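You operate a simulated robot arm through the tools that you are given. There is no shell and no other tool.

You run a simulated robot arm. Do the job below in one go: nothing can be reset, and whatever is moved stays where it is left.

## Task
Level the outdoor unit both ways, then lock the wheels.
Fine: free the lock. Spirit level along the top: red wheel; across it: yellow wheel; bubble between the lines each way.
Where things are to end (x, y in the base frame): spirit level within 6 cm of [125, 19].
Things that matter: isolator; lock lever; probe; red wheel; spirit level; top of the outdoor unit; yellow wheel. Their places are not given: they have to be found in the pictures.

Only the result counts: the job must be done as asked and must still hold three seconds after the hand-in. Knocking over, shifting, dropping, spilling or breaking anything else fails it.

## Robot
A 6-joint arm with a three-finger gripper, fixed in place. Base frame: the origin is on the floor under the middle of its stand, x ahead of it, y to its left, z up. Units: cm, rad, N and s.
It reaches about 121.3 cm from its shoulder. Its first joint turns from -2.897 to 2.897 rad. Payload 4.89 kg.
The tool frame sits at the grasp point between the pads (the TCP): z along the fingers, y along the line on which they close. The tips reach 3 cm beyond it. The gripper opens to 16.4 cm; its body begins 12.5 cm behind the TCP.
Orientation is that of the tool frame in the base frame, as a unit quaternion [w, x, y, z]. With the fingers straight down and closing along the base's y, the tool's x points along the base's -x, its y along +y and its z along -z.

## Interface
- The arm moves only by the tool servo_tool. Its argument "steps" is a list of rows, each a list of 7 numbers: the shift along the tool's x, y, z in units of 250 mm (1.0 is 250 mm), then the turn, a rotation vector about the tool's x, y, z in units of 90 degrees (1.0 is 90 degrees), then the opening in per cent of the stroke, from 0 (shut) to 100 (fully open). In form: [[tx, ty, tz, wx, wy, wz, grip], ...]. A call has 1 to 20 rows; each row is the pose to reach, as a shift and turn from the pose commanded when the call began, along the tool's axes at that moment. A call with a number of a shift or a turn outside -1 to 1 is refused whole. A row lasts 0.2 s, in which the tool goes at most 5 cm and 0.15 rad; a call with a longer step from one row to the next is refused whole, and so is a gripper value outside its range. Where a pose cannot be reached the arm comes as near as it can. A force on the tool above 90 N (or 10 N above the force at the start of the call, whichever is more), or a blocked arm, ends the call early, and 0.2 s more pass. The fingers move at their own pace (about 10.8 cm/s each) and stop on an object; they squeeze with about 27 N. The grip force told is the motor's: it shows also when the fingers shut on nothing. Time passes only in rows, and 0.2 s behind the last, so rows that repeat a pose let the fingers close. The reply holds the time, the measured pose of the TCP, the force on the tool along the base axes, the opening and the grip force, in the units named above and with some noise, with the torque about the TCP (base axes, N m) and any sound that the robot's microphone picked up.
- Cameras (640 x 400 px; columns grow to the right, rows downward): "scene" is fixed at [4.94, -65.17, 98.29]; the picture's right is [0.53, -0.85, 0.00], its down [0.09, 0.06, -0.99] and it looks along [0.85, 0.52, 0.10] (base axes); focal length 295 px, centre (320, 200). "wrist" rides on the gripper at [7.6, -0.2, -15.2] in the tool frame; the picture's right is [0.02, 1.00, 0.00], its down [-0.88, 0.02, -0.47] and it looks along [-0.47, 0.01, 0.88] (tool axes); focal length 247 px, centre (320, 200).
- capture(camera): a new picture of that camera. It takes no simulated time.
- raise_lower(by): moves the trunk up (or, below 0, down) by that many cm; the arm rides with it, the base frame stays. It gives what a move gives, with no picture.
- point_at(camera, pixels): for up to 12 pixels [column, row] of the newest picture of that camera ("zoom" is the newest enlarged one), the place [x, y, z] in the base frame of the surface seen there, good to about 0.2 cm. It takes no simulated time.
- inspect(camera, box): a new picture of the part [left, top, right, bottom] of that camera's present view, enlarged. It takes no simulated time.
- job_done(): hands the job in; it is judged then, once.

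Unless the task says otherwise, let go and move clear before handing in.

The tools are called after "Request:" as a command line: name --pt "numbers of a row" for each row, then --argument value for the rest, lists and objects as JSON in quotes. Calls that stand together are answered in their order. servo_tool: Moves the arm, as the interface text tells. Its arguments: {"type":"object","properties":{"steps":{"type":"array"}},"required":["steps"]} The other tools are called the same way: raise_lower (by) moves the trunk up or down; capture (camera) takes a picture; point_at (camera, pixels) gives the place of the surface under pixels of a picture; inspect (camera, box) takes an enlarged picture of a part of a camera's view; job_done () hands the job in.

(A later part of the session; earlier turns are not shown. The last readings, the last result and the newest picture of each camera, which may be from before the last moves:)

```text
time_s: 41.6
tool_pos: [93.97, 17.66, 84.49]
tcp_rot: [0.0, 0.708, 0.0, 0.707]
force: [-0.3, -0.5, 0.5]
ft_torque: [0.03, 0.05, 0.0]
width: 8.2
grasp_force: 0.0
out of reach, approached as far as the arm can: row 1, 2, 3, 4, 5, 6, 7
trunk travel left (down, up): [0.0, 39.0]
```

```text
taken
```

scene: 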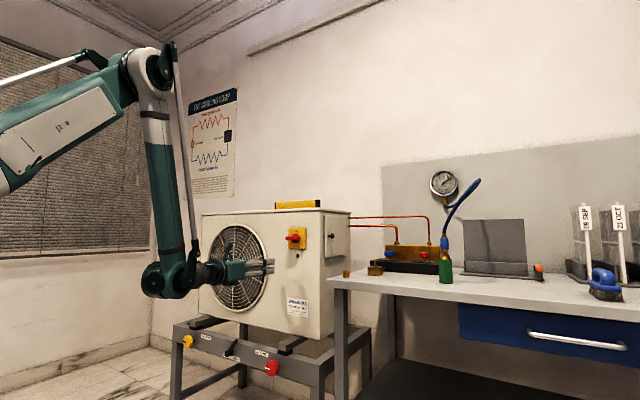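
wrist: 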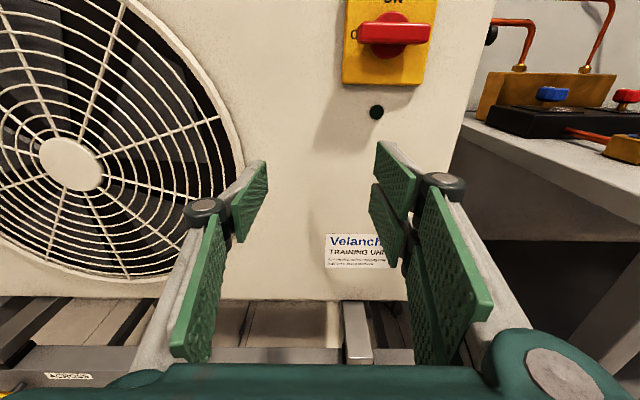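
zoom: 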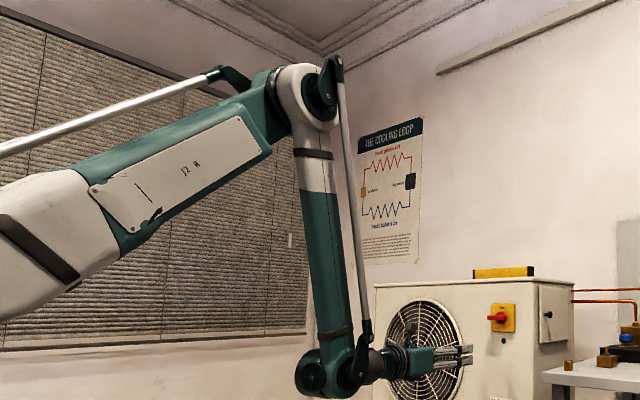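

Request:
point_at --camera "scene" --pixels '[[163, 67], [150, 65], [153, 281], [187, 274], [172, 180], [205, 270], [230, 271], [255, 268], [60, 125], [0, 165], [166, 120], [120, 95]]'

Request:
inspect --camera "scene" --box '[120, 220, 290, 320]'

```text
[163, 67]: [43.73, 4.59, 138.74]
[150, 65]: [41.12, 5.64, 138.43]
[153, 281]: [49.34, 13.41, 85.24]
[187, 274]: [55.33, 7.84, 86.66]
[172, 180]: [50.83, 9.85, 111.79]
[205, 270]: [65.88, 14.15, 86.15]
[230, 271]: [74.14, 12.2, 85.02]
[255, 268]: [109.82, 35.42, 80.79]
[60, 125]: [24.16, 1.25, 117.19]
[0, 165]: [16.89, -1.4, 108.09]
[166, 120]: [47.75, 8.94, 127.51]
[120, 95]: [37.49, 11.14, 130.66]
```

```text
3.76 times, centred on (205, 270) of scene
```

zoom: 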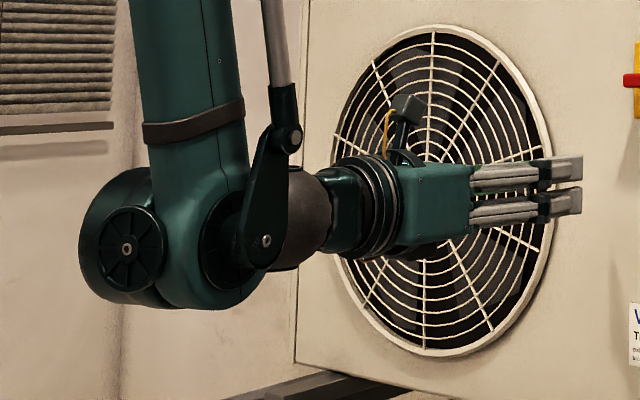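

The arm behaves like a spherical wrist whose upward bend is limited to about 79°, so low poses need the tool pitched slightly down. I'll pitch down 20° and then go back, left and down toward the lever.

Request:
servo_tool --pt "0 0 -0.05 0 -0.08 0 50" --pt "0 -0.04 -0.12 0 -0.16 0 50" --pt "-0.04 -0.1 -0.22 0 -0.222 0 50" --pt "-0.1 -0.18 -0.32 0 -0.222 0 50" --pt "-0.16 -0.26 -0.42 0 -0.222 0 50" --pt "-0.22 -0.34 -0.5 0 -0.222 0 50" --pt "-0.26 -0.4 -0.56 0 -0.222 0 50" --pt "-0.26 -0.4 -0.56 0 -0.222 0 50"

Request:
capture --camera "wrist"

```text
time_s: 43.4
tool_pos: [80.73, 29.23, 79.55]
tcp_rot: [0.001, 0.82, -0.001, 0.572]
force: [0.7, 0.2, -0.3]
ft_torque: [0.03, -0.02, 0.02]
width: 8.21
grasp_force: 0.1
out of reach, approached as far as the arm can: row 6, 7, 8
trunk travel left (down, up): [0.0, 39.0]
```

```text
taken
```

wrist: 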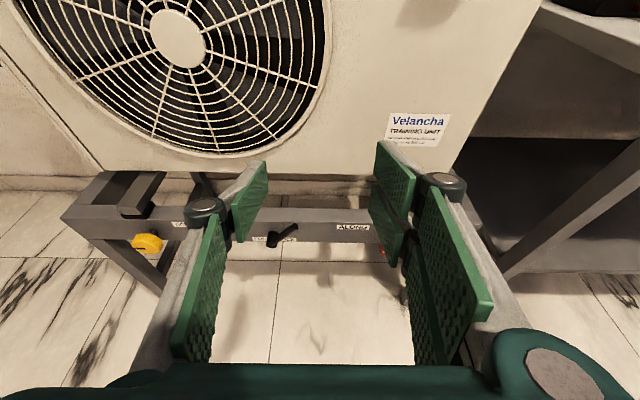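

It stopped at (80.7,29.2,79.6) with a 20° pitch. I need the arm's actual shape to understand this limit.

Request:
capture --camera "scene"

```text
taken
```

scene: 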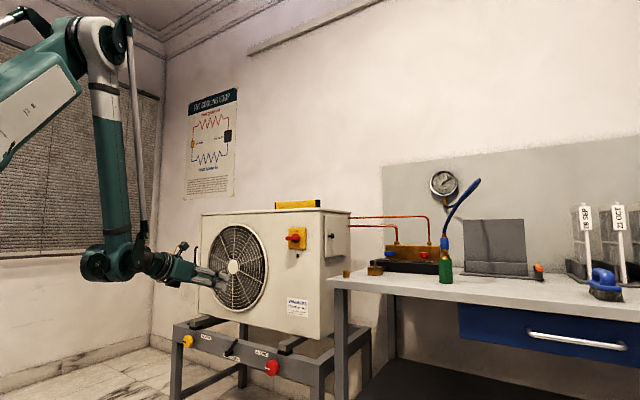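

Request:
point_at --camera "scene" --pixels '[[118, 40], [100, 38], [102, 82], [110, 160], [118, 220], [95, 264], [122, 262], [140, 255], [158, 264], [180, 270], [20, 100], [50, 90]]'

Request:
inspect --camera "scene" --box '[60, 220, 260, 345]'

```text
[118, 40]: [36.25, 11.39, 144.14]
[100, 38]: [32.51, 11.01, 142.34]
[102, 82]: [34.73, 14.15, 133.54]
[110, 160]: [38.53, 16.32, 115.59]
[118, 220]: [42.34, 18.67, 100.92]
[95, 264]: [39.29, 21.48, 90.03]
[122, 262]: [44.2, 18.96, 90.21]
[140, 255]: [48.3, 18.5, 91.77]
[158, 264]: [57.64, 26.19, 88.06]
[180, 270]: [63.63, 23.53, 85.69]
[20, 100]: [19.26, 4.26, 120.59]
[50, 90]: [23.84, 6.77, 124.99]
```

```text
3.20 times, centred on (160, 282) of scene
```

zoom: 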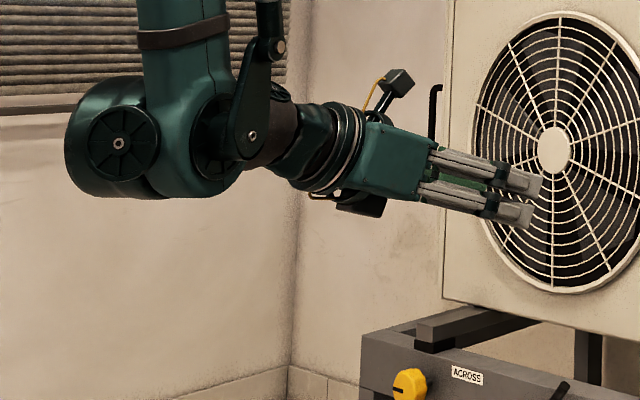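

The limits may come from joint 6, which sits near its end stop with the camera on top. As a test, I'll roll the tool 30° away from that stop and try lowering again.

Request:
servo_tool --pt "0 0 0 0 0 -0.09 50" --pt "0 0 0 0 0 -0.18 50" --pt "0 0 0 0 0 -0.27 50" --pt "0 0 0 0 0 -0.333 50" --pt "0 0 0 0 0 -0.333 50"

Request:
servo_tool --pt "-0.08 0.04 0.03 0 0 0 50" --pt "-0.16 0.08 0.06 0 0 0 50" --pt "-0.24 0.12 0.1 0 0 0 50" --pt "-0.32 0.16 0.14 0 0 0 50" --pt "-0.32 0.16 0.14 0 0 0 50"

```text
time_s: 44.6
tool_pos: [80.71, 29.18, 79.57]
tcp_rot: [0.149, 0.792, 0.21, 0.553]
force: [1.4, 0.4, 0.0]
ft_torque: [0.06, 0.01, -0.03]
width: 8.22
grasp_force: 0.1
trunk travel left (down, up): [0.0, 39.0]
```

```text
time_s: 45.8
tool_pos: [85.67, 23.11, 78.16]
tcp_rot: [0.15, 0.792, 0.211, 0.552]
force: [0.0, -0.9, 0.2]
ft_torque: [-0.02, -0.01, -0.03]
width: 8.19
grasp_force: 0.1
out of reach, approached as far as the arm can: row 1, 2, 3, 4, 5
trunk travel left (down, up): [0.0, 39.0]
```

Roll was free but lowering was not, so the limit is on the forearm angle, and low poses need a steeper tool. The wheels can be gripped from a steep pitch and turned about the base x axis. I'll roll back to the neutral side (camera underneath and behind), then pitch to about 50° down.

Request:
servo_tool --pt "0 0 -0.02 0 0 -0.0909 50" --pt "0 0 -0.04 0 0 -0.1818 50" --pt "0 0 -0.06 0 0 -0.2727 50" --pt "0 0 -0.08 0 0 -0.3636 50" --pt "0 0 -0.1 0 0 -0.4545 50" --pt "0 0 -0.1 0 0 -0.5454 50" --pt "0 0 -0.1 0 0 -0.6363 50" --pt "0 0 -0.1 0 0 -0.7272 50" --pt "0 0 -0.1 0 0 -0.8181 50" --pt "0 0 -0.1 0 0 -0.909 50" --pt "0 0 -0.1 0 0 -1.0 50"

Request:
servo_tool --pt "0 0 0 0 0 -0.09 50" --pt "0 0 0 0 0 -0.18 50" --pt "0 0 0 0 0 -0.27 50" --pt "0 0 0 0 0 -0.36 50" --pt "0 0 0 0 0 -0.45 50" --pt "0 0 0 0 0 -0.54 50" --pt "0 0 0 0 0 -0.63 50" --pt "0 0 0 0 0 -0.667 50" --pt "0 0 0 0 0 -0.667 50"

```text
time_s: 48.2
tool_pos: [83.55, 23.32, 79.56]
tcp_rot: [0.496, 0.411, 0.71, 0.286]
force: [-0.5, -0.1, -0.2]
ft_torque: [0.03, -0.01, 0.0]
width: 8.21
grasp_force: 0.1
out of reach, approached as far as the arm can: row 2, 3, 4, 5, 6, 7, 8, 9, 10, 11
trunk travel left (down, up): [0.0, 39.0]
```

```text
time_s: 50.2
tool_pos: [83.38, 23.27, 79.66]
tcp_rot: [0.573, 0.0, 0.82, 0.0]
force: [-0.1, 0.2, 0.2]
ft_torque: [0.0, 0.01, -0.03]
width: 8.22
grasp_force: 0.1
trunk travel left (down, up): [0.0, 39.0]
```

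The roll is neutral now. I'll pitch down 30° more (to 50°), then lower toward the front of the lever.

Request:
servo_tool --pt "0 0 0 0 0.09 0 50" --pt "0 0.04 0 0 0.18 0 50" --pt "0 0.1 0 0 0.27 0 50" --pt "0 0.2 0 0 0.333 0 50" --pt "0 0.3 0 0 0.333 0 50" --pt "0 0.4 0 0 0.333 0 50" --pt "0 0.4 0 0 0.333 0 50"

Request:
capture --camera "wrist"

```text
time_s: 51.8
tool_pos: [83.52, 33.38, 79.66]
tcp_rot: [0.342, 0.001, 0.94, 0.001]
force: [-0.1, 0.2, 0.5]
ft_torque: [0.04, 0.02, 0.0]
width: 8.2
grasp_force: 0.0
trunk travel left (down, up): [0.0, 39.0]
```

```text
taken
```

wrist: 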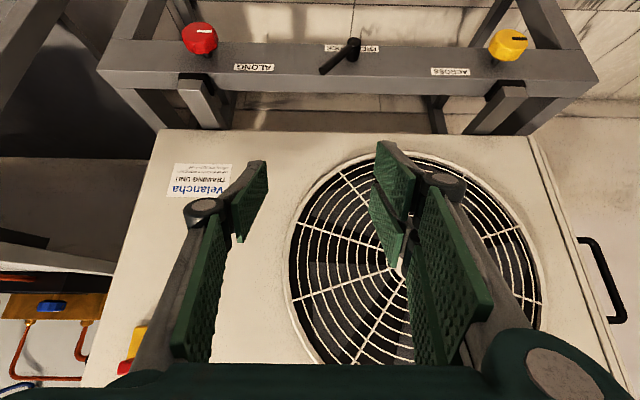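

The 50° pitch view is clear: lever pivot at (353,45) and handle end at (322,73), with the image upside-down. I'll go lower for a closer look.

Request:
servo_tool --pt "0.1 0 0.09 0 0 0 50" --pt "0.2 0 0.18 0 0 0 50" --pt "0.3 0 0.27 0 0 0 50" --pt "0.4 0 0.36 0 0 0 50" --pt "0.529 0 0.444 0 0 0 50" --pt "0.529 0 0.444 0 0 0 50"

Request:
capture --camera "wrist"

Request:
capture --camera "scene"

```text
time_s: 53.2
tool_pos: [80.32, 33.28, 62.7]
tcp_rot: [0.341, 0.001, 0.94, 0.0]
force: [-0.3, 0.7, 0.0]
ft_torque: [-0.01, 0.01, 0.0]
width: 8.2
grasp_force: 0.1
trunk travel left (down, up): [0.0, 39.0]
```

```text
taken
```

wrist: 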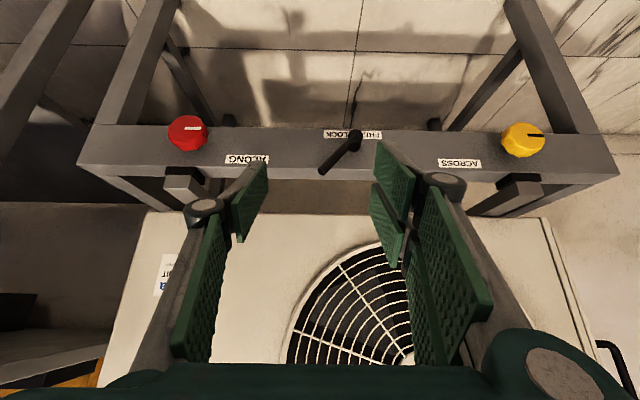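

```text
taken
```

scene: 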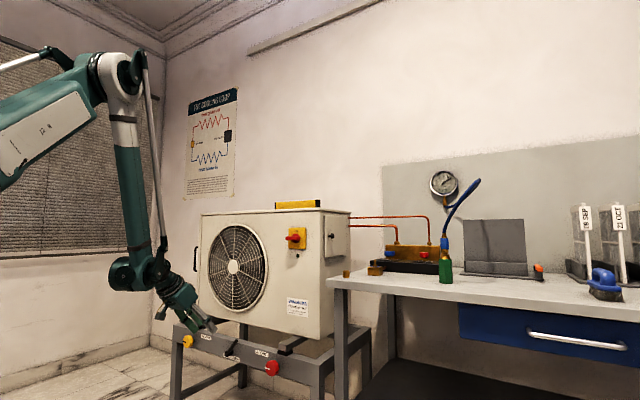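

I can reach down here at a 50° pitch. Now I'll measure the lever, wheels and beam precisely.

Request:
inspect --camera "wrist" --box '[290, 110, 410, 185]'

Request:
point_at --camera "wrist" --pixels '[[355, 136], [340, 150], [323, 171], [330, 162], [300, 140], [300, 165], [188, 128], [187, 148], [520, 138], [530, 155], [270, 128], [300, 178]]'

Request:
inspect --camera "wrist" --box '[140, 100, 260, 175]'

Request:
inspect --camera "wrist" --box '[460, 100, 580, 175]'

```text
5.33 times, centred on (350, 148) of wrist
```

zoom: 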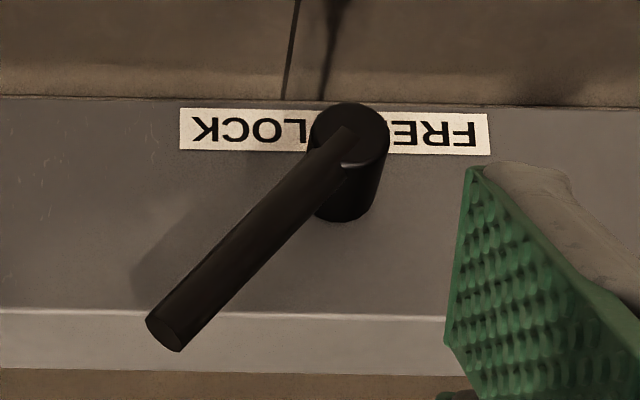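

```text
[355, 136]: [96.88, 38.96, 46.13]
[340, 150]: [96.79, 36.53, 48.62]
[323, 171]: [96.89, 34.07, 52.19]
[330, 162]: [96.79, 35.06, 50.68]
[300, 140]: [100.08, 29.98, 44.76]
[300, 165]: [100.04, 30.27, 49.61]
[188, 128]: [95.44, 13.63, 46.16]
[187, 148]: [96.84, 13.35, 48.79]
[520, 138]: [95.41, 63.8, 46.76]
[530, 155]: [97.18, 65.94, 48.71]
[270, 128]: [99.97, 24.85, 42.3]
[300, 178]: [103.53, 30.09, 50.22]
```

```text
5.33 times, centred on (200, 138) of wrist
```

zoom: 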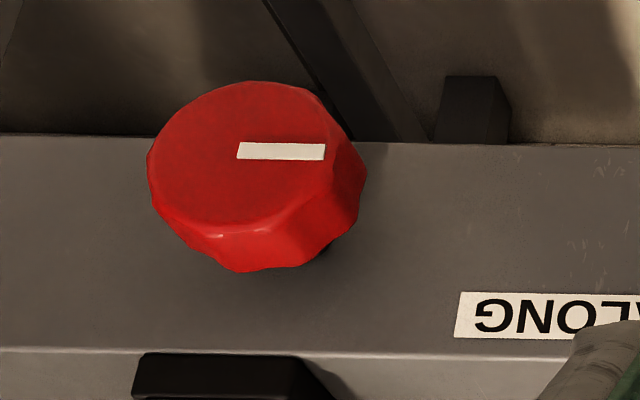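

```text
5.33 times, centred on (520, 138) of wrist
```

zoom: 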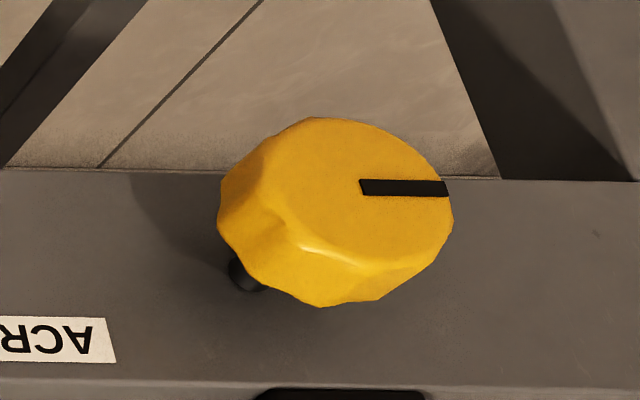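

The lever pivot is at about (97.4,38.2,46.1), with the rod leaning about 37° to −y (LOCK) and its end at about (97,33.4,52.5). The beam face is at x=100 and the wheel faces at x≈95.4. I'll close the fingers and place them to the right of the lever's end.

Request:
servo_tool --pt "0 -0.05 0 0 0 0 20" --pt "0 -0.12 0 0 0 0 0" --pt "0 -0.2 0 0 0 0 0" --pt "0 -0.2 0 0 0 0 0" --pt "0 -0.2 0 0 0 0 0"

Request:
servo_tool --pt "-0.03 0 0.12 0 0 0 0" --pt "-0.06 0 0.24 0 0 0 0" --pt "-0.09 0 0.36 0 0 0 0" --pt "-0.12 0 0.46 0 0 0 0" --pt "-0.12 0 0.54 0 0 0 0" --pt "-0.12 0 0.54 0 0 0 0"

Request:
capture --camera "wrist"

Request:
inspect --camera "scene" --box '[150, 290, 310, 390]'

```text
time_s: 54.4
tool_pos: [80.46, 28.21, 62.73]
tcp_rot: [0.342, 0.0, 0.94, 0.0]
force: [-0.7, 0.3, 0.4]
ft_torque: [-0.01, -0.02, 0.05]
width: 0.0
grasp_force: 26.7
trunk travel left (down, up): [0.0, 39.0]
```

```text
time_s: 55.8
tool_pos: [91.58, 28.11, 54.16]
tcp_rot: [0.342, 0.0, 0.94, 0.001]
force: [0.0, -0.5, 0.8]
ft_torque: [0.02, 0.03, 0.0]
width: 0.0
grasp_force: 27.0
trunk travel left (down, up): [0.0, 39.0]
```

```text
taken
```

wrist: 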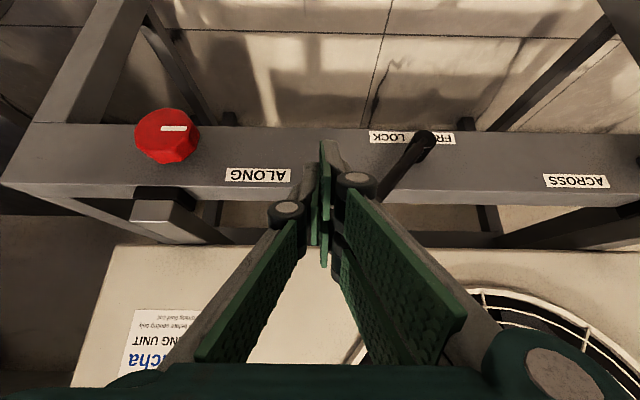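

```text
4.00 times, centred on (230, 340) of scene
```

zoom: 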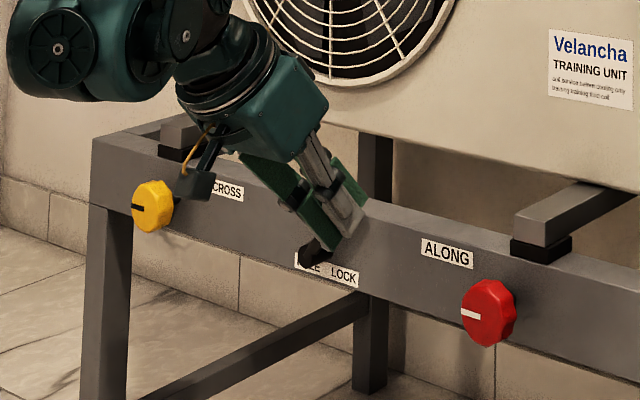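

The fingers are to the right of the lever's end at (382,195). I'll advance to the lever's depth.

Request:
servo_tool --pt "-0.015 0 0.06 0 0 0 0" --pt "-0.03 0 0.12 0 0 0 0" --pt "-0.035 0 0.16 0 0 0 0" --pt "-0.035 0 0.16 0 0 0 0"

Request:
capture --camera "wrist"

Request:
inspect --camera "scene" --box '[190, 320, 290, 382]'

```text
time_s: 56.8
tool_pos: [94.69, 28.11, 51.8]
tcp_rot: [0.343, 0.0, 0.94, 0.0]
force: [-0.2, -0.1, 0.1]
ft_torque: [0.0, -0.01, 0.01]
width: 0.0
grasp_force: 26.8
trunk travel left (down, up): [0.0, 39.0]
```

```text
taken
```

wrist: 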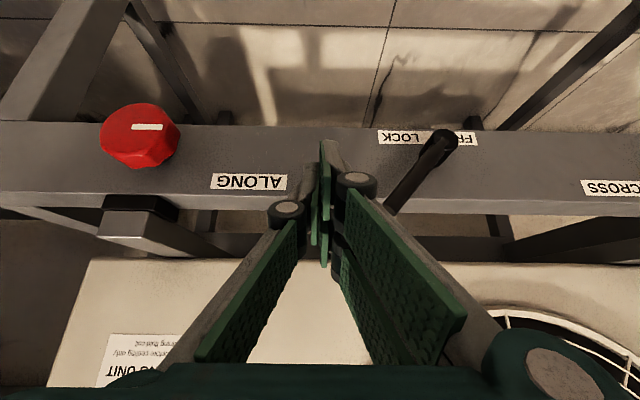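

```text
6.40 times, centred on (240, 351) of scene
```

zoom: 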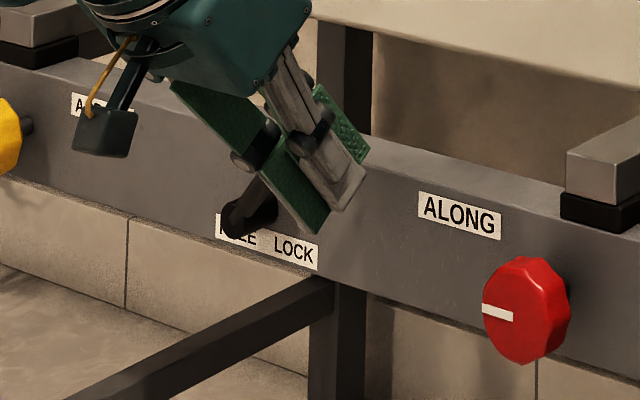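

Aligned. Now I'll push in +y slowly and watch the force.

Request:
servo_tool --pt "0 0.05 0 0 0 0 0" --pt "0 0.1 0 0 0 0 0" --pt "0 0.14 0 0 0 0 0" --pt "0 0.18 0 0 0 0 0" --pt "0 0.22 0 0 0 0 0" --pt "0 0.26 0 0 0 0 0" --pt "0 0.26 0 0 0 0 0"

Request:
capture --camera "wrist"

Request:
inspect --camera "scene" --box '[190, 320, 290, 382]'

```text
time_s: 58.4
tool_pos: [94.63, 34.51, 51.72]
tcp_rot: [0.342, 0.0, 0.94, 0.0]
force: [0.0, 0.6, 0.9]
ft_torque: [0.0, 0.02, -0.01]
width: 0.0
grasp_force: 27.3
trunk travel left (down, up): [0.0, 39.0]
```

```text
taken
```

wrist: 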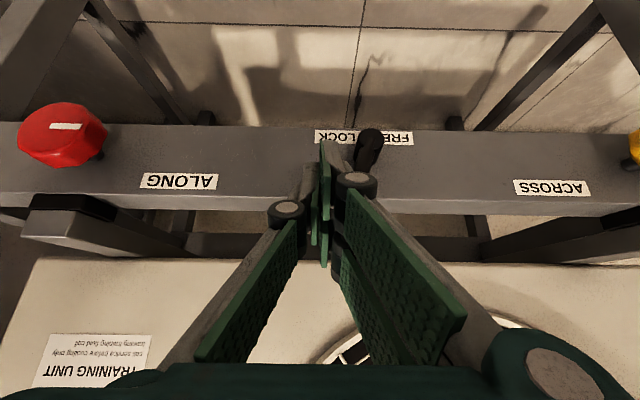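

```text
6.40 times, centred on (240, 351) of scene
```

zoom: 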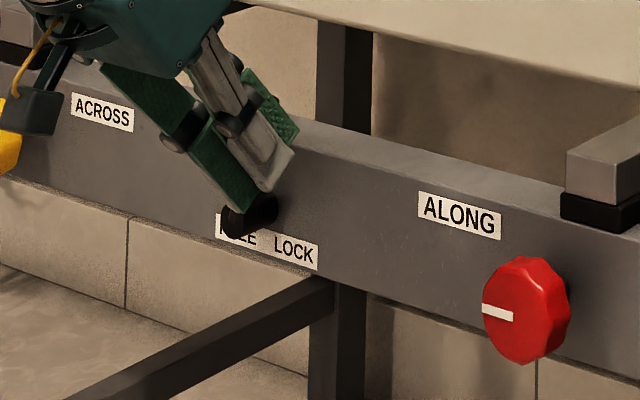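

The lever is moving freely and is now near vertical. I'll keep pushing toward FREE.

Request:
servo_tool --pt "0 0.04 0 0 0 0 0" --pt "0 0.08 0 0 0 0 0" --pt "0 0.12 0 0 0 0 0" --pt "0 0.16 0 0 0 0 0" --pt "0 0.2 0 0 0 0 0" --pt "0 0.2 0 0 0 0 0"

Request:
capture --camera "wrist"

```text
time_s: 59.8
tool_pos: [94.88, 39.62, 51.57]
tcp_rot: [0.342, 0.001, 0.94, 0.001]
force: [-0.3, -1.2, -0.1]
ft_torque: [-0.02, -0.01, -0.03]
width: 0.0
grasp_force: 26.8
trunk travel left (down, up): [0.0, 39.0]
```

```text
taken
```

wrist: 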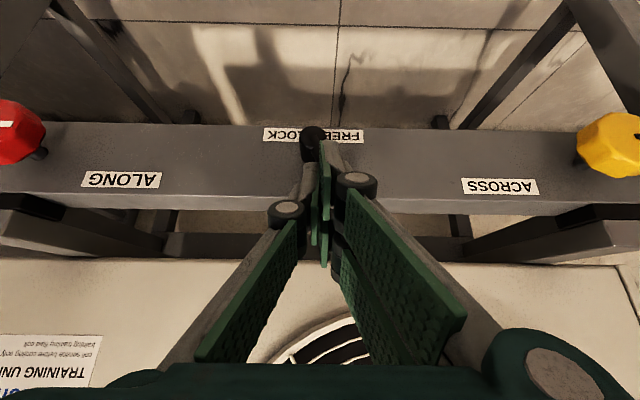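

Request:
inspect --camera "wrist" --box '[260, 110, 400, 198]'

Request:
inspect --camera "scene" --box '[190, 320, 290, 382]'

```text
4.55 times, centred on (330, 154) of wrist
```

zoom: 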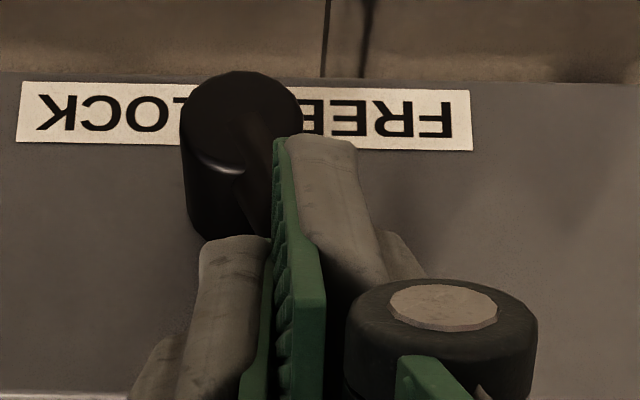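

```text
6.40 times, centred on (240, 351) of scene
```

zoom: 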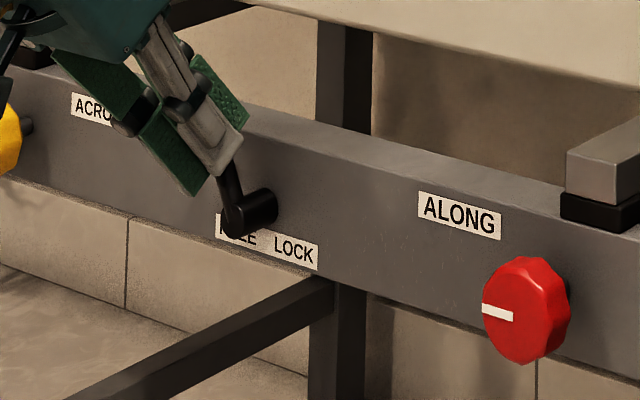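

The lever now leans toward FREE. I'll push a little further until a stop is felt.

Request:
servo_tool --pt "0 0.03 0 0 0 0 0" --pt "0 0.06 0 0 0 0 0" --pt "0 0.09 0 0 0 0 0" --pt "0 0.09 0 0 0 0 0"

Request:
inspect --camera "scene" --box '[190, 320, 290, 382]'

```text
time_s: 60.8
tool_pos: [94.85, 41.59, 51.73]
tcp_rot: [0.343, 0.004, 0.939, -0.002]
force: [-24.7, -58.8, 6.1]
ft_torque: [-0.71, 0.11, -1.23]
width: 0.02
grasp_force: 26.9
trunk travel left (down, up): [0.0, 39.0]
```

```text
6.40 times, centred on (240, 351) of scene
```

zoom: 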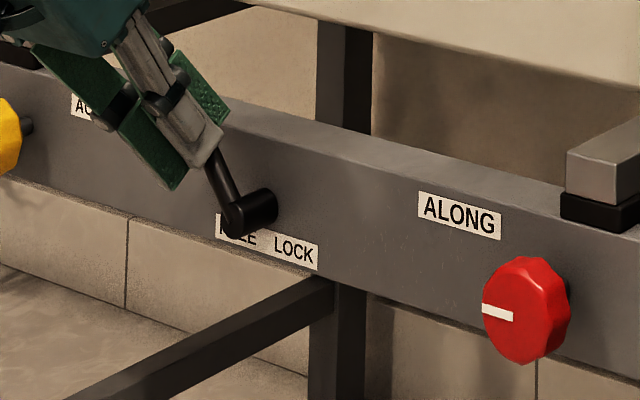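

There is 59 N at the stop, so the lever is at FREE. I'll back off and retreat to check it.

Request:
servo_tool --pt "0 -0.04 0 0 0 0 0" --pt "0 -0.1 0 0 0 0 0" --pt "0 -0.1 -0.12 0 0 0 0" --pt "0 -0.1 -0.3 0 0 0 0" --pt "0 -0.1 -0.48 0 0 0 20" --pt "0 -0.1 -0.48 0 0 0 50"

Request:
capture --camera "wrist"

```text
time_s: 62.2
tool_pos: [87.08, 39.36, 61.16]
tcp_rot: [0.342, 0.0, 0.94, 0.001]
force: [1.0, 0.3, -0.8]
ft_torque: [-0.01, -0.05, -0.04]
width: 8.17
grasp_force: 0.0
trunk travel left (down, up): [0.0, 39.0]
```

```text
taken
```

wrist: 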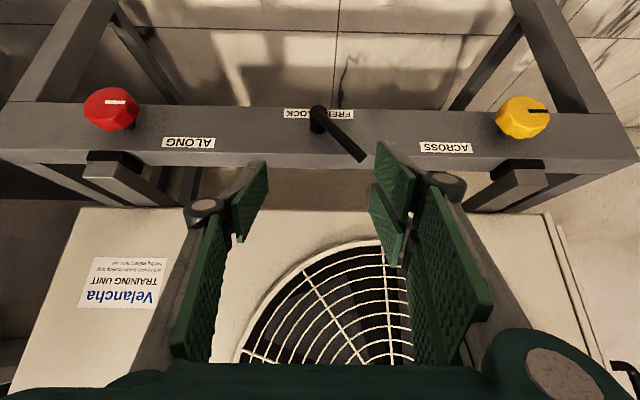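

The lever clearly leans to the FREE side now (hub (318,120), end (362,158)). Next is the red wheel; I'll measure it.

Request:
inspect --camera "wrist" --box '[60, 70, 180, 145]'

Request:
point_at --camera "zoom" --pixels '[[250, 170], [150, 170], [330, 170], [240, 110], [240, 230], [260, 160], [340, 165], [130, 160], [400, 175], [260, 290], [290, 310], [200, 320]]'

```text
5.33 times, centred on (120, 108) of wrist
```

zoom: 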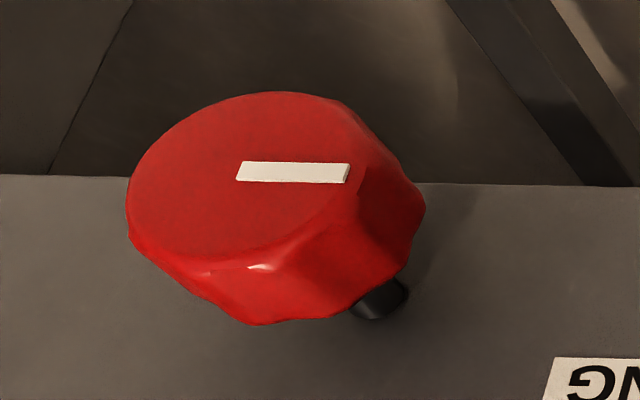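

```text
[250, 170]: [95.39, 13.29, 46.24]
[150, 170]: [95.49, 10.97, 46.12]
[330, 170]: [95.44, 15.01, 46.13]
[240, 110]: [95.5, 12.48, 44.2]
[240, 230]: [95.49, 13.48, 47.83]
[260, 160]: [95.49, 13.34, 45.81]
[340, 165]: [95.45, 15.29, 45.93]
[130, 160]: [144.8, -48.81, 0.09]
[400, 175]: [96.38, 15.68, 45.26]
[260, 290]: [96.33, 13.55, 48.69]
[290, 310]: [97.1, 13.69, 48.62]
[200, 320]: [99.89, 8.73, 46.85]
```

The red wheel's axis is at y≈13.0, z≈46.0, with radius about 2.9, its face at x=95.4 and the mark pointing +y. I'll take a steeper pitch (70°), then lean the tool 45° toward +y so I can turn about the x axis.

Request:
servo_tool --pt "0.02 -0.04 -0.03 0 0.08 0 60" --pt "0.045 -0.09 -0.07 0 0.16 0 60" --pt "0.066 -0.136 -0.108 0 0.222 0 60" --pt "0.066 -0.136 -0.108 0 0.222 0 60"

Request:
servo_tool --pt "-0.02 -0.08 0.04 0.067 0 -0.0244 60" --pt "-0.04 -0.16 0.08 0.134 0 -0.0488 60" --pt "-0.06 -0.25 0.13 0.201 0 -0.0733 60" --pt "-0.08 -0.33 0.17 0.268 0 -0.0977 60" --pt "-0.1 -0.41 0.22 0.335 0 -0.122 60" --pt "-0.12 -0.5 0.26 0.402 0 -0.1466 60" --pt "-0.144 -0.58 0.308 0.47 0 -0.171 60" --pt "-0.144 -0.58 0.308 0.47 0 -0.171 60"

Request:
capture --camera "wrist"

Request:
capture --camera "scene"

```text
time_s: 63.2
tool_pos: [83.5, 37.37, 61.9]
tcp_rot: [0.199, 0.007, 0.979, -0.04]
force: [-0.5, 0.8, 0.6]
ft_torque: [-0.01, 0.03, -0.01]
width: 9.84
grasp_force: 0.1
out of reach, approached as far as the arm can: row 2, 3, 4
trunk travel left (down, up): [0.0, 39.0]
```

```text
time_s: 65.0
tool_pos: [89.21, 21.9, 57.4]
tcp_rot: [0.177, -0.049, 0.891, -0.415]
force: [-0.9, 0.5, 0.5]
ft_torque: [0.06, -0.01, 0.05]
width: 9.84
grasp_force: 0.0
trunk travel left (down, up): [0.0, 39.0]
```

```text
taken
```

wrist: 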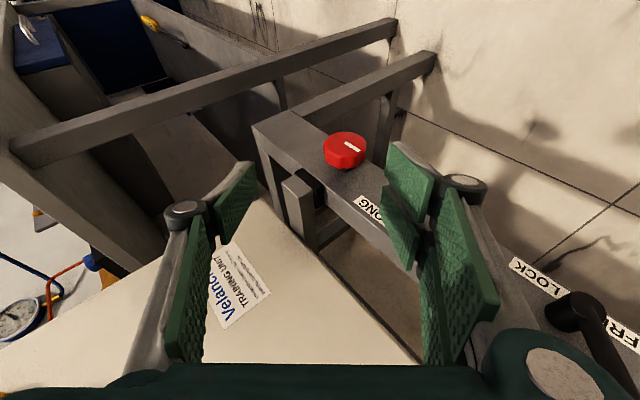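

```text
taken
```

scene: 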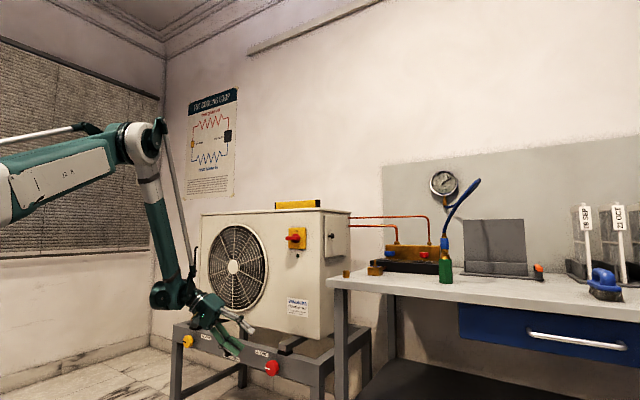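

The 70° pitch is near the wrist singularity because the forearm is almost parallel. I'll use a 50° pitch with the 45° lean instead and move to a pre-grasp in front of the red wheel.

Request:
servo_tool --pt "0.02 0.02 0.05 -0.015 -0.053 -0.002 60" --pt "0.04 0.04 0.1 -0.03 -0.105 -0.004 60" --pt "0.07 0.06 0.16 -0.045 -0.158 -0.006 60" --pt "0.1 0.08 0.22 -0.061 -0.211 -0.009 60" --pt "0.114 0.092 0.262 -0.061 -0.211 -0.009 60" --pt "0.114 0.092 0.262 -0.061 -0.211 -0.009 60"

Request:
capture --camera "wrist"

```text
time_s: 66.4
tool_pos: [89.76, 18.55, 51.48]
tcp_rot: [0.314, -0.13, 0.869, -0.359]
force: [-0.7, -1.0, -0.4]
ft_torque: [-0.01, 0.03, 0.0]
width: 9.85
grasp_force: 0.0
out of reach, approached as far as the arm can: row 5, 6
trunk travel left (down, up): [0.0, 39.0]
```

```text
taken
```

wrist: 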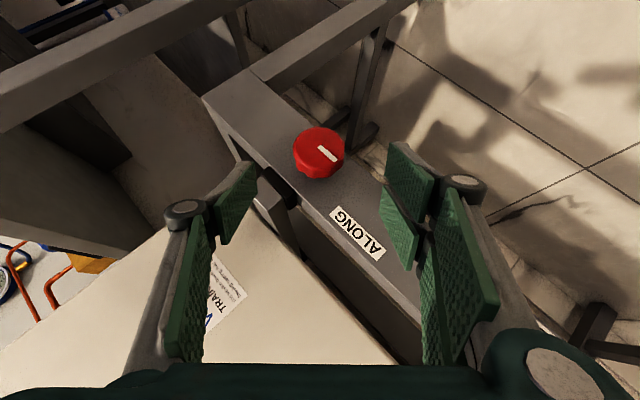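

The reachable boundary is tight at 50°. I'll use a 55° pitch at the pre-grasp, then advance along the tool axis onto the wheel.

Request:
servo_tool --pt "0.004 -0.001 0.03 0 0.03 0 60" --pt "0.008 -0.002 0.061 0 0.0556 0 60" --pt "0.008 -0.002 0.061 0 0.0556 0 60"

Request:
capture --camera "wrist"

Request:
inspect --camera "scene" --box '[190, 310, 310, 385]'

```text
time_s: 67.2
tool_pos: [90.48, 17.57, 50.64]
tcp_rot: [0.277, -0.115, 0.881, -0.365]
force: [0.5, -0.6, 0.1]
ft_torque: [0.01, -0.02, 0.04]
width: 9.84
grasp_force: 0.1
trunk travel left (down, up): [0.0, 39.0]
```

```text
taken
```

wrist: 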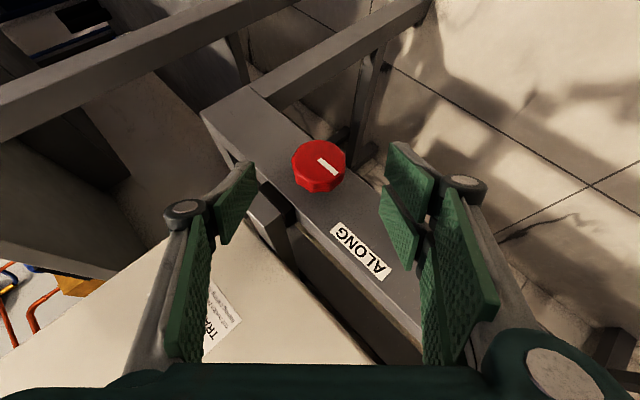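

```text
5.33 times, centred on (250, 348) of scene
```

zoom: 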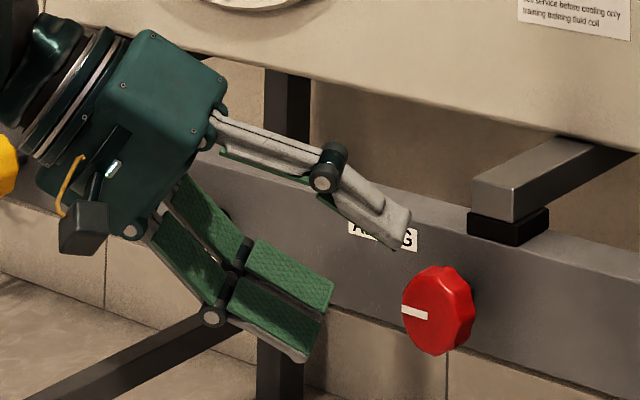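

The fingers are positioned to straddle the wheel. I'll advance along the tool axis.

Request:
servo_tool --pt "0 0 0.07 0 0 0 60" --pt "0 0 0.14 0 0 0 60" --pt "0 0 0.2 0 0 0 60" --pt "0 0 0.25 0 0 0 60" --pt "0 0 0.25 0 0 0 60"

Request:
capture --camera "wrist"

Request:
inspect --camera "scene" --box '[190, 310, 310, 385]'

```text
time_s: 68.4
tool_pos: [93.87, 13.92, 47.0]
tcp_rot: [0.277, -0.114, 0.881, -0.366]
force: [0.2, 0.4, -0.4]
ft_torque: [0.0, -0.02, 0.02]
width: 9.84
grasp_force: 0.0
trunk travel left (down, up): [0.0, 39.0]
```

```text
taken
```

wrist: 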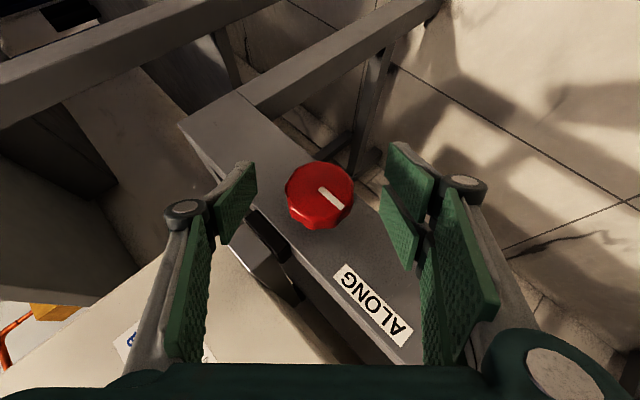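

```text
5.33 times, centred on (250, 348) of scene
```

zoom: 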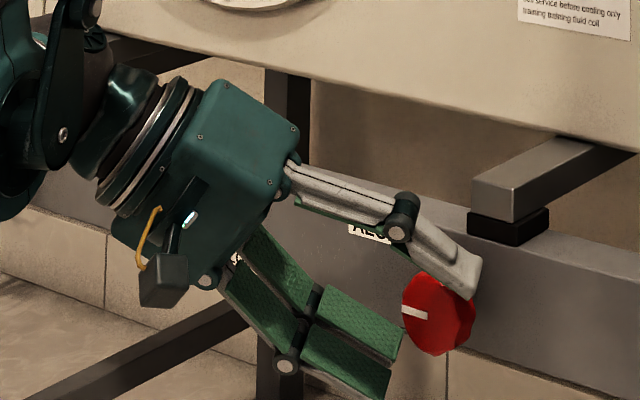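

The wheel is centred on the TCP (320,195). I'll make the final short advance and close on it.

Request:
servo_tool --pt "-0.006 0 0.04 0 0 0 60" --pt "-0.012 0 0.075 0 0 0 60" --pt "-0.012 0 0.075 0 0 0 45" --pt "-0.012 0 0.075 0 0 0 25" --pt "-0.012 0 0.075 0 0 0 20" --pt "-0.012 0 0.075 0 0 0 20" --pt "-0.012 0 0.075 0 0 0 20"

Request:
capture --camera "wrist"

Request:
inspect --camera "scene" --box '[190, 310, 310, 385]'

```text
time_s: 70.0
tool_pos: [95.39, 13.04, 45.88]
tcp_rot: [0.278, -0.116, 0.881, -0.365]
force: [1.7, 2.6, -6.0]
ft_torque: [-0.02, 0.3, 0.59]
width: 5.2
grasp_force: 44.7
trunk travel left (down, up): [0.0, 39.0]
```

```text
taken
```

wrist: 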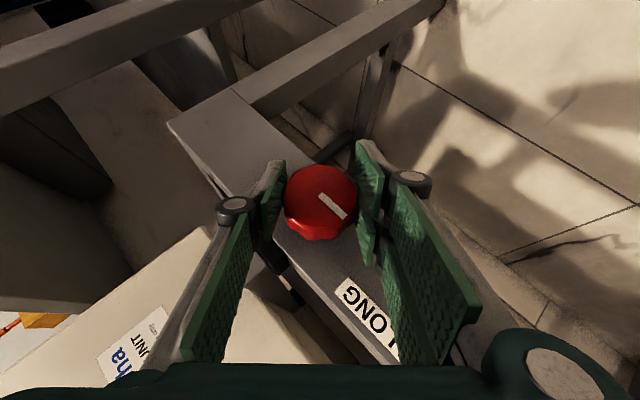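

```text
5.33 times, centred on (250, 348) of scene
```

zoom: 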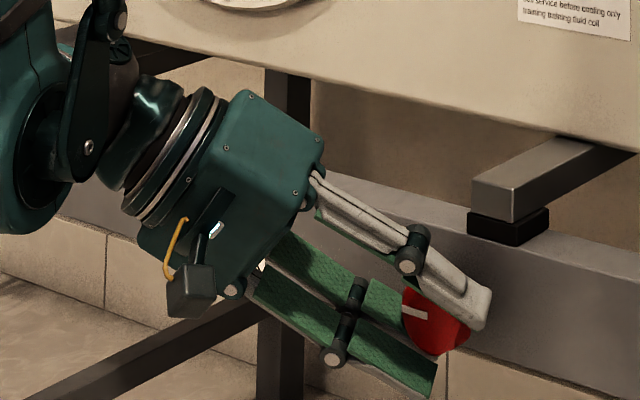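

The wheel is gripped (width 5.2). I'll turn it clockwise as seen from the robot by 50° about base x and see what the level reads.

Request:
servo_tool --pt "0 0 0 -0.057 0 0.04 20" --pt "0 0 0 -0.114 0 0.08 20" --pt "0 0 0 -0.171 0 0.12 20" --pt "0 0 0 -0.228 0 0.16 20" --pt "0 0 0 -0.285 0 0.2 20" --pt "0 0 0 -0.342 0 0.24 20" --pt "0 0 0 -0.399 0 0.28 20" --pt "0 0 0 -0.455 0 0.319 20" --pt "0 0 0 -0.455 0 0.319 20"

Request:
capture --camera "wrist"

Request:
capture --camera "scene"

```text
time_s: 72.0
tool_pos: [95.48, 13.04, 45.99]
tcp_rot: [0.301, -0.018, 0.951, -0.065]
force: [10.0, -3.7, -3.1]
ft_torque: [-0.01, -0.23, 0.49]
width: 5.21
grasp_force: 45.6
out of reach, approached as far as the arm can: row 7, 8, 9
trunk travel left (down, up): [0.0, 39.0]
```

```text
taken
```

wrist: 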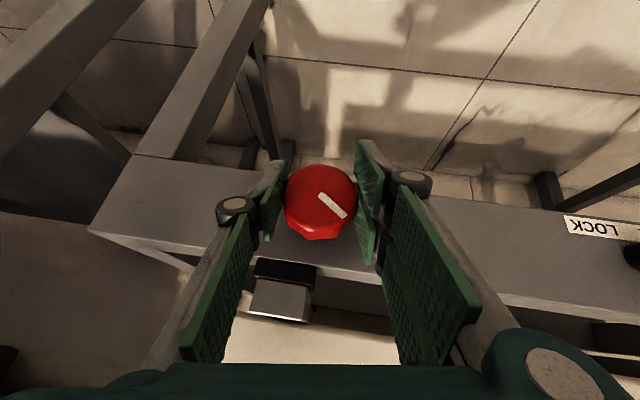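

```text
taken
```

scene: 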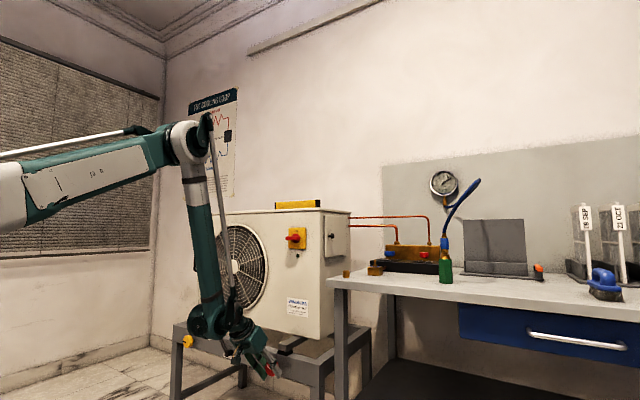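

The wheel turned with the gripper by about 37° (φ −45° → −8°). I'll release, retreat, and raise up to read the level.

Request:
servo_tool --pt "0 0 0 0 0 0 40" --pt "0 0 0 0 0 0 60" --pt "0 0 0 0 0 0 60" --pt "0 0 -0.1 0 0 0 60" --pt "0 0 -0.22 0 0 0 60" --pt "0 0 -0.38 0 0 0 60" --pt "0 0 -0.5 0 0 0 60" --pt "0 0 -0.5 0 0 0 60"

Request:
raise_lower --by 39

Request:
capture --camera "wrist"

Request:
capture --camera "scene"

```text
time_s: 73.8
tool_pos: [88.13, 14.58, 56.17]
tcp_rot: [0.301, -0.019, 0.951, -0.066]
force: [0.2, 0.1, -0.4]
ft_torque: [-0.01, 0.03, -0.03]
width: 9.85
grasp_force: 0.1
trunk travel left (down, up): [0.0, 39.0]
```

```text
time_s: 77.5
tool_pos: [88.15, 14.58, 95.15]
tcp_rot: [0.3, -0.019, 0.951, -0.065]
force: [-1.0, 0.1, -0.2]
ft_torque: [-0.01, 0.02, 0.02]
width: 9.85
grasp_force: 0.1
trunk travel left (down, up): [-39.0, 0.0]
```

```text
taken
```

wrist: 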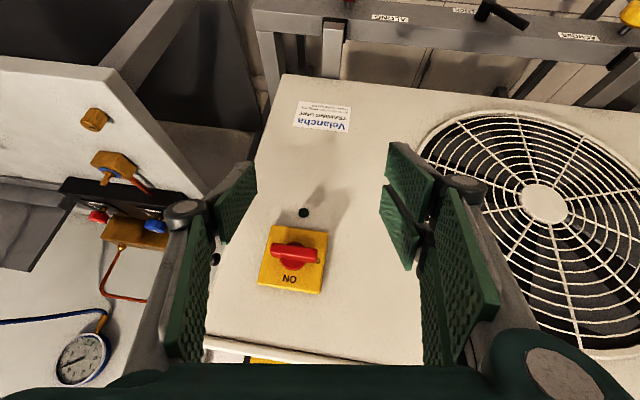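

```text
taken
```

scene: 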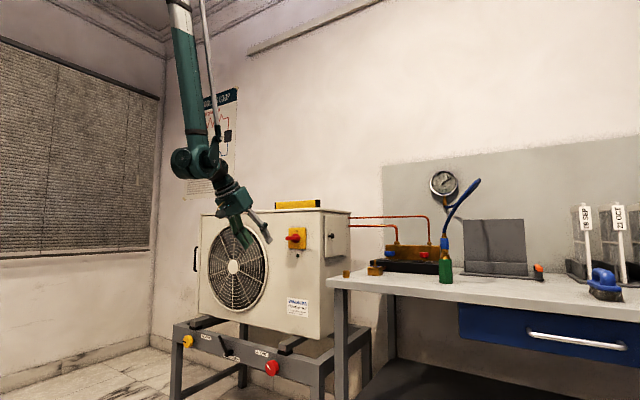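

The view is fine. I'll move straight up 29 cm to look down on the level.

Request:
servo_tool --pt "-0.095 -0.022 -0.134 0 0 0 60" --pt "-0.19 -0.044 -0.268 0 0 0 60" --pt "-0.284 -0.067 -0.402 0 0 0 60" --pt "-0.378 -0.089 -0.536 0 0 0 60" --pt "-0.473 -0.111 -0.67 0 0 0 60" --pt "-0.567 -0.133 -0.804 0 0 0 60" --pt "-0.662 -0.156 -0.938 0 0 0 60" --pt "-0.662 -0.156 -0.938 0 0 0 60"

Request:
capture --camera "wrist"

```text
time_s: 79.3
tool_pos: [88.17, 14.95, 124.11]
tcp_rot: [0.301, -0.018, 0.951, -0.065]
force: [-1.6, -0.9, 0.4]
ft_torque: [0.01, -0.06, 0.08]
width: 9.85
grasp_force: 0.0
trunk travel left (down, up): [-39.0, 0.0]
```

```text
taken
```

wrist: 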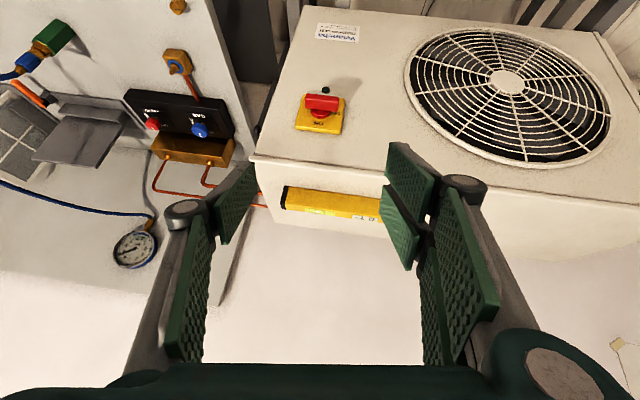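

Request:
inspect --camera "wrist" --box '[270, 175, 400, 256]'

```text
4.92 times, centred on (335, 216) of wrist
```

zoom: 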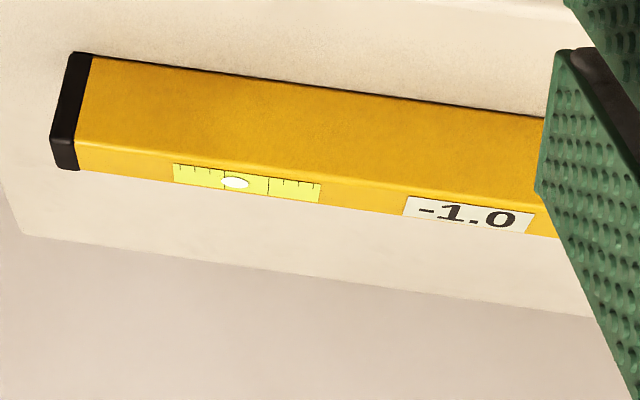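

The display now reads −1.0, so about 37° clockwise changes it by +0.5; I need roughly 75° more clockwise. I'll retrace down and regrip with a bigger lean.

Request:
servo_tool --pt "0.095 0.022 0.134 0 0 0 60" --pt "0.19 0.044 0.268 0 0 0 60" --pt "0.284 0.067 0.402 0 0 0 60" --pt "0.378 0.089 0.536 0 0 0 60" --pt "0.473 0.111 0.67 0 0 0 60" --pt "0.567 0.133 0.804 0 0 0 60" --pt "0.662 0.156 0.938 0 0 0 60" --pt "0.662 0.156 0.938 0 0 0 60"

Request:
raise_lower --by -39

```text
time_s: 81.1
tool_pos: [88.14, 14.69, 95.08]
tcp_rot: [0.3, -0.018, 0.951, -0.066]
force: [0.9, 0.6, 0.1]
ft_torque: [-0.05, 0.08, -0.01]
width: 9.85
grasp_force: 0.1
trunk travel left (down, up): [-39.0, 0.0]
```

```text
time_s: 84.9
tool_pos: [88.12, 14.68, 56.14]
tcp_rot: [0.301, -0.019, 0.951, -0.065]
force: [0.3, -0.4, -0.6]
ft_torque: [0.02, 0.04, 0.0]
width: 9.84
grasp_force: 0.1
trunk travel left (down, up): [0.0, 39.0]
```

Request:
servo_tool --pt "0.01 0.029 0.02 0.0637 0 -0.0446 60" --pt "0.02 0.058 0.04 0.1274 0 -0.0892 60" --pt "0.03 0.086 0.07 0.1911 0 -0.1338 60" --pt "0.045 0.115 0.1 0.2548 0 -0.1784 60" --pt "0.06 0.144 0.14 0.3185 0 -0.223 60" --pt "0.07 0.173 0.17 0.3822 0 -0.2676 60" --pt "0.08 0.202 0.2 0.4459 0 -0.3122 60" --pt "0.1 0.23 0.23 0.5096 0 -0.3568 60" --pt "0.11 0.259 0.26 0.5733 0 -0.4014 60" --pt "0.12 0.288 0.287 0.637 0 -0.446 60" --pt "0.12 0.288 0.287 0.637 0 -0.446 60"

Request:
capture --camera "wrist"

Request:
inspect --camera "scene" --box '[170, 310, 310, 397]'

```text
time_s: 87.3
tool_pos: [89.64, 20.85, 47.51]
tcp_rot: [0.239, -0.181, 0.743, -0.598]
force: [-0.1, 0.0, 0.4]
ft_torque: [0.05, 0.03, 0.03]
width: 9.85
grasp_force: 0.1
trunk travel left (down, up): [0.0, 39.0]
```

```text
taken
```

wrist: 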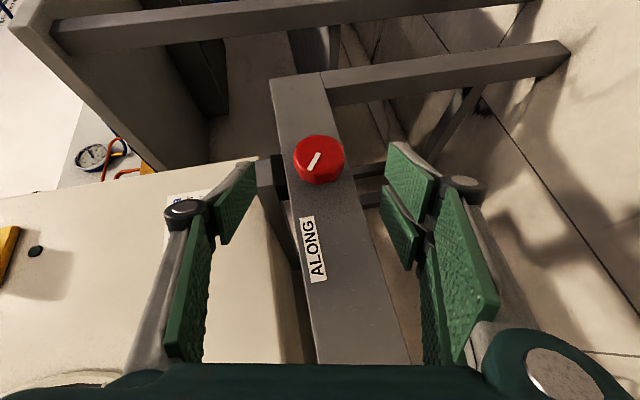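

```text
4.57 times, centred on (240, 354) of scene
```

zoom: 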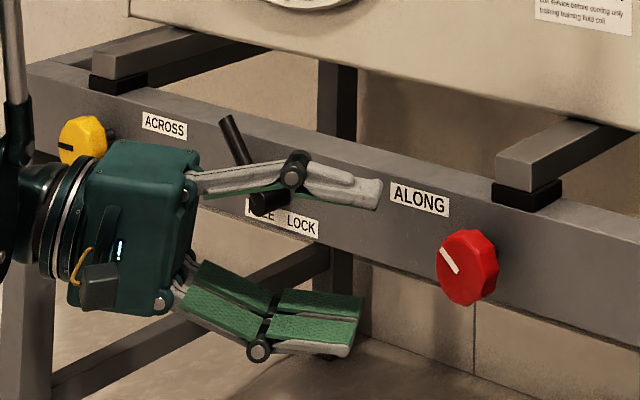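

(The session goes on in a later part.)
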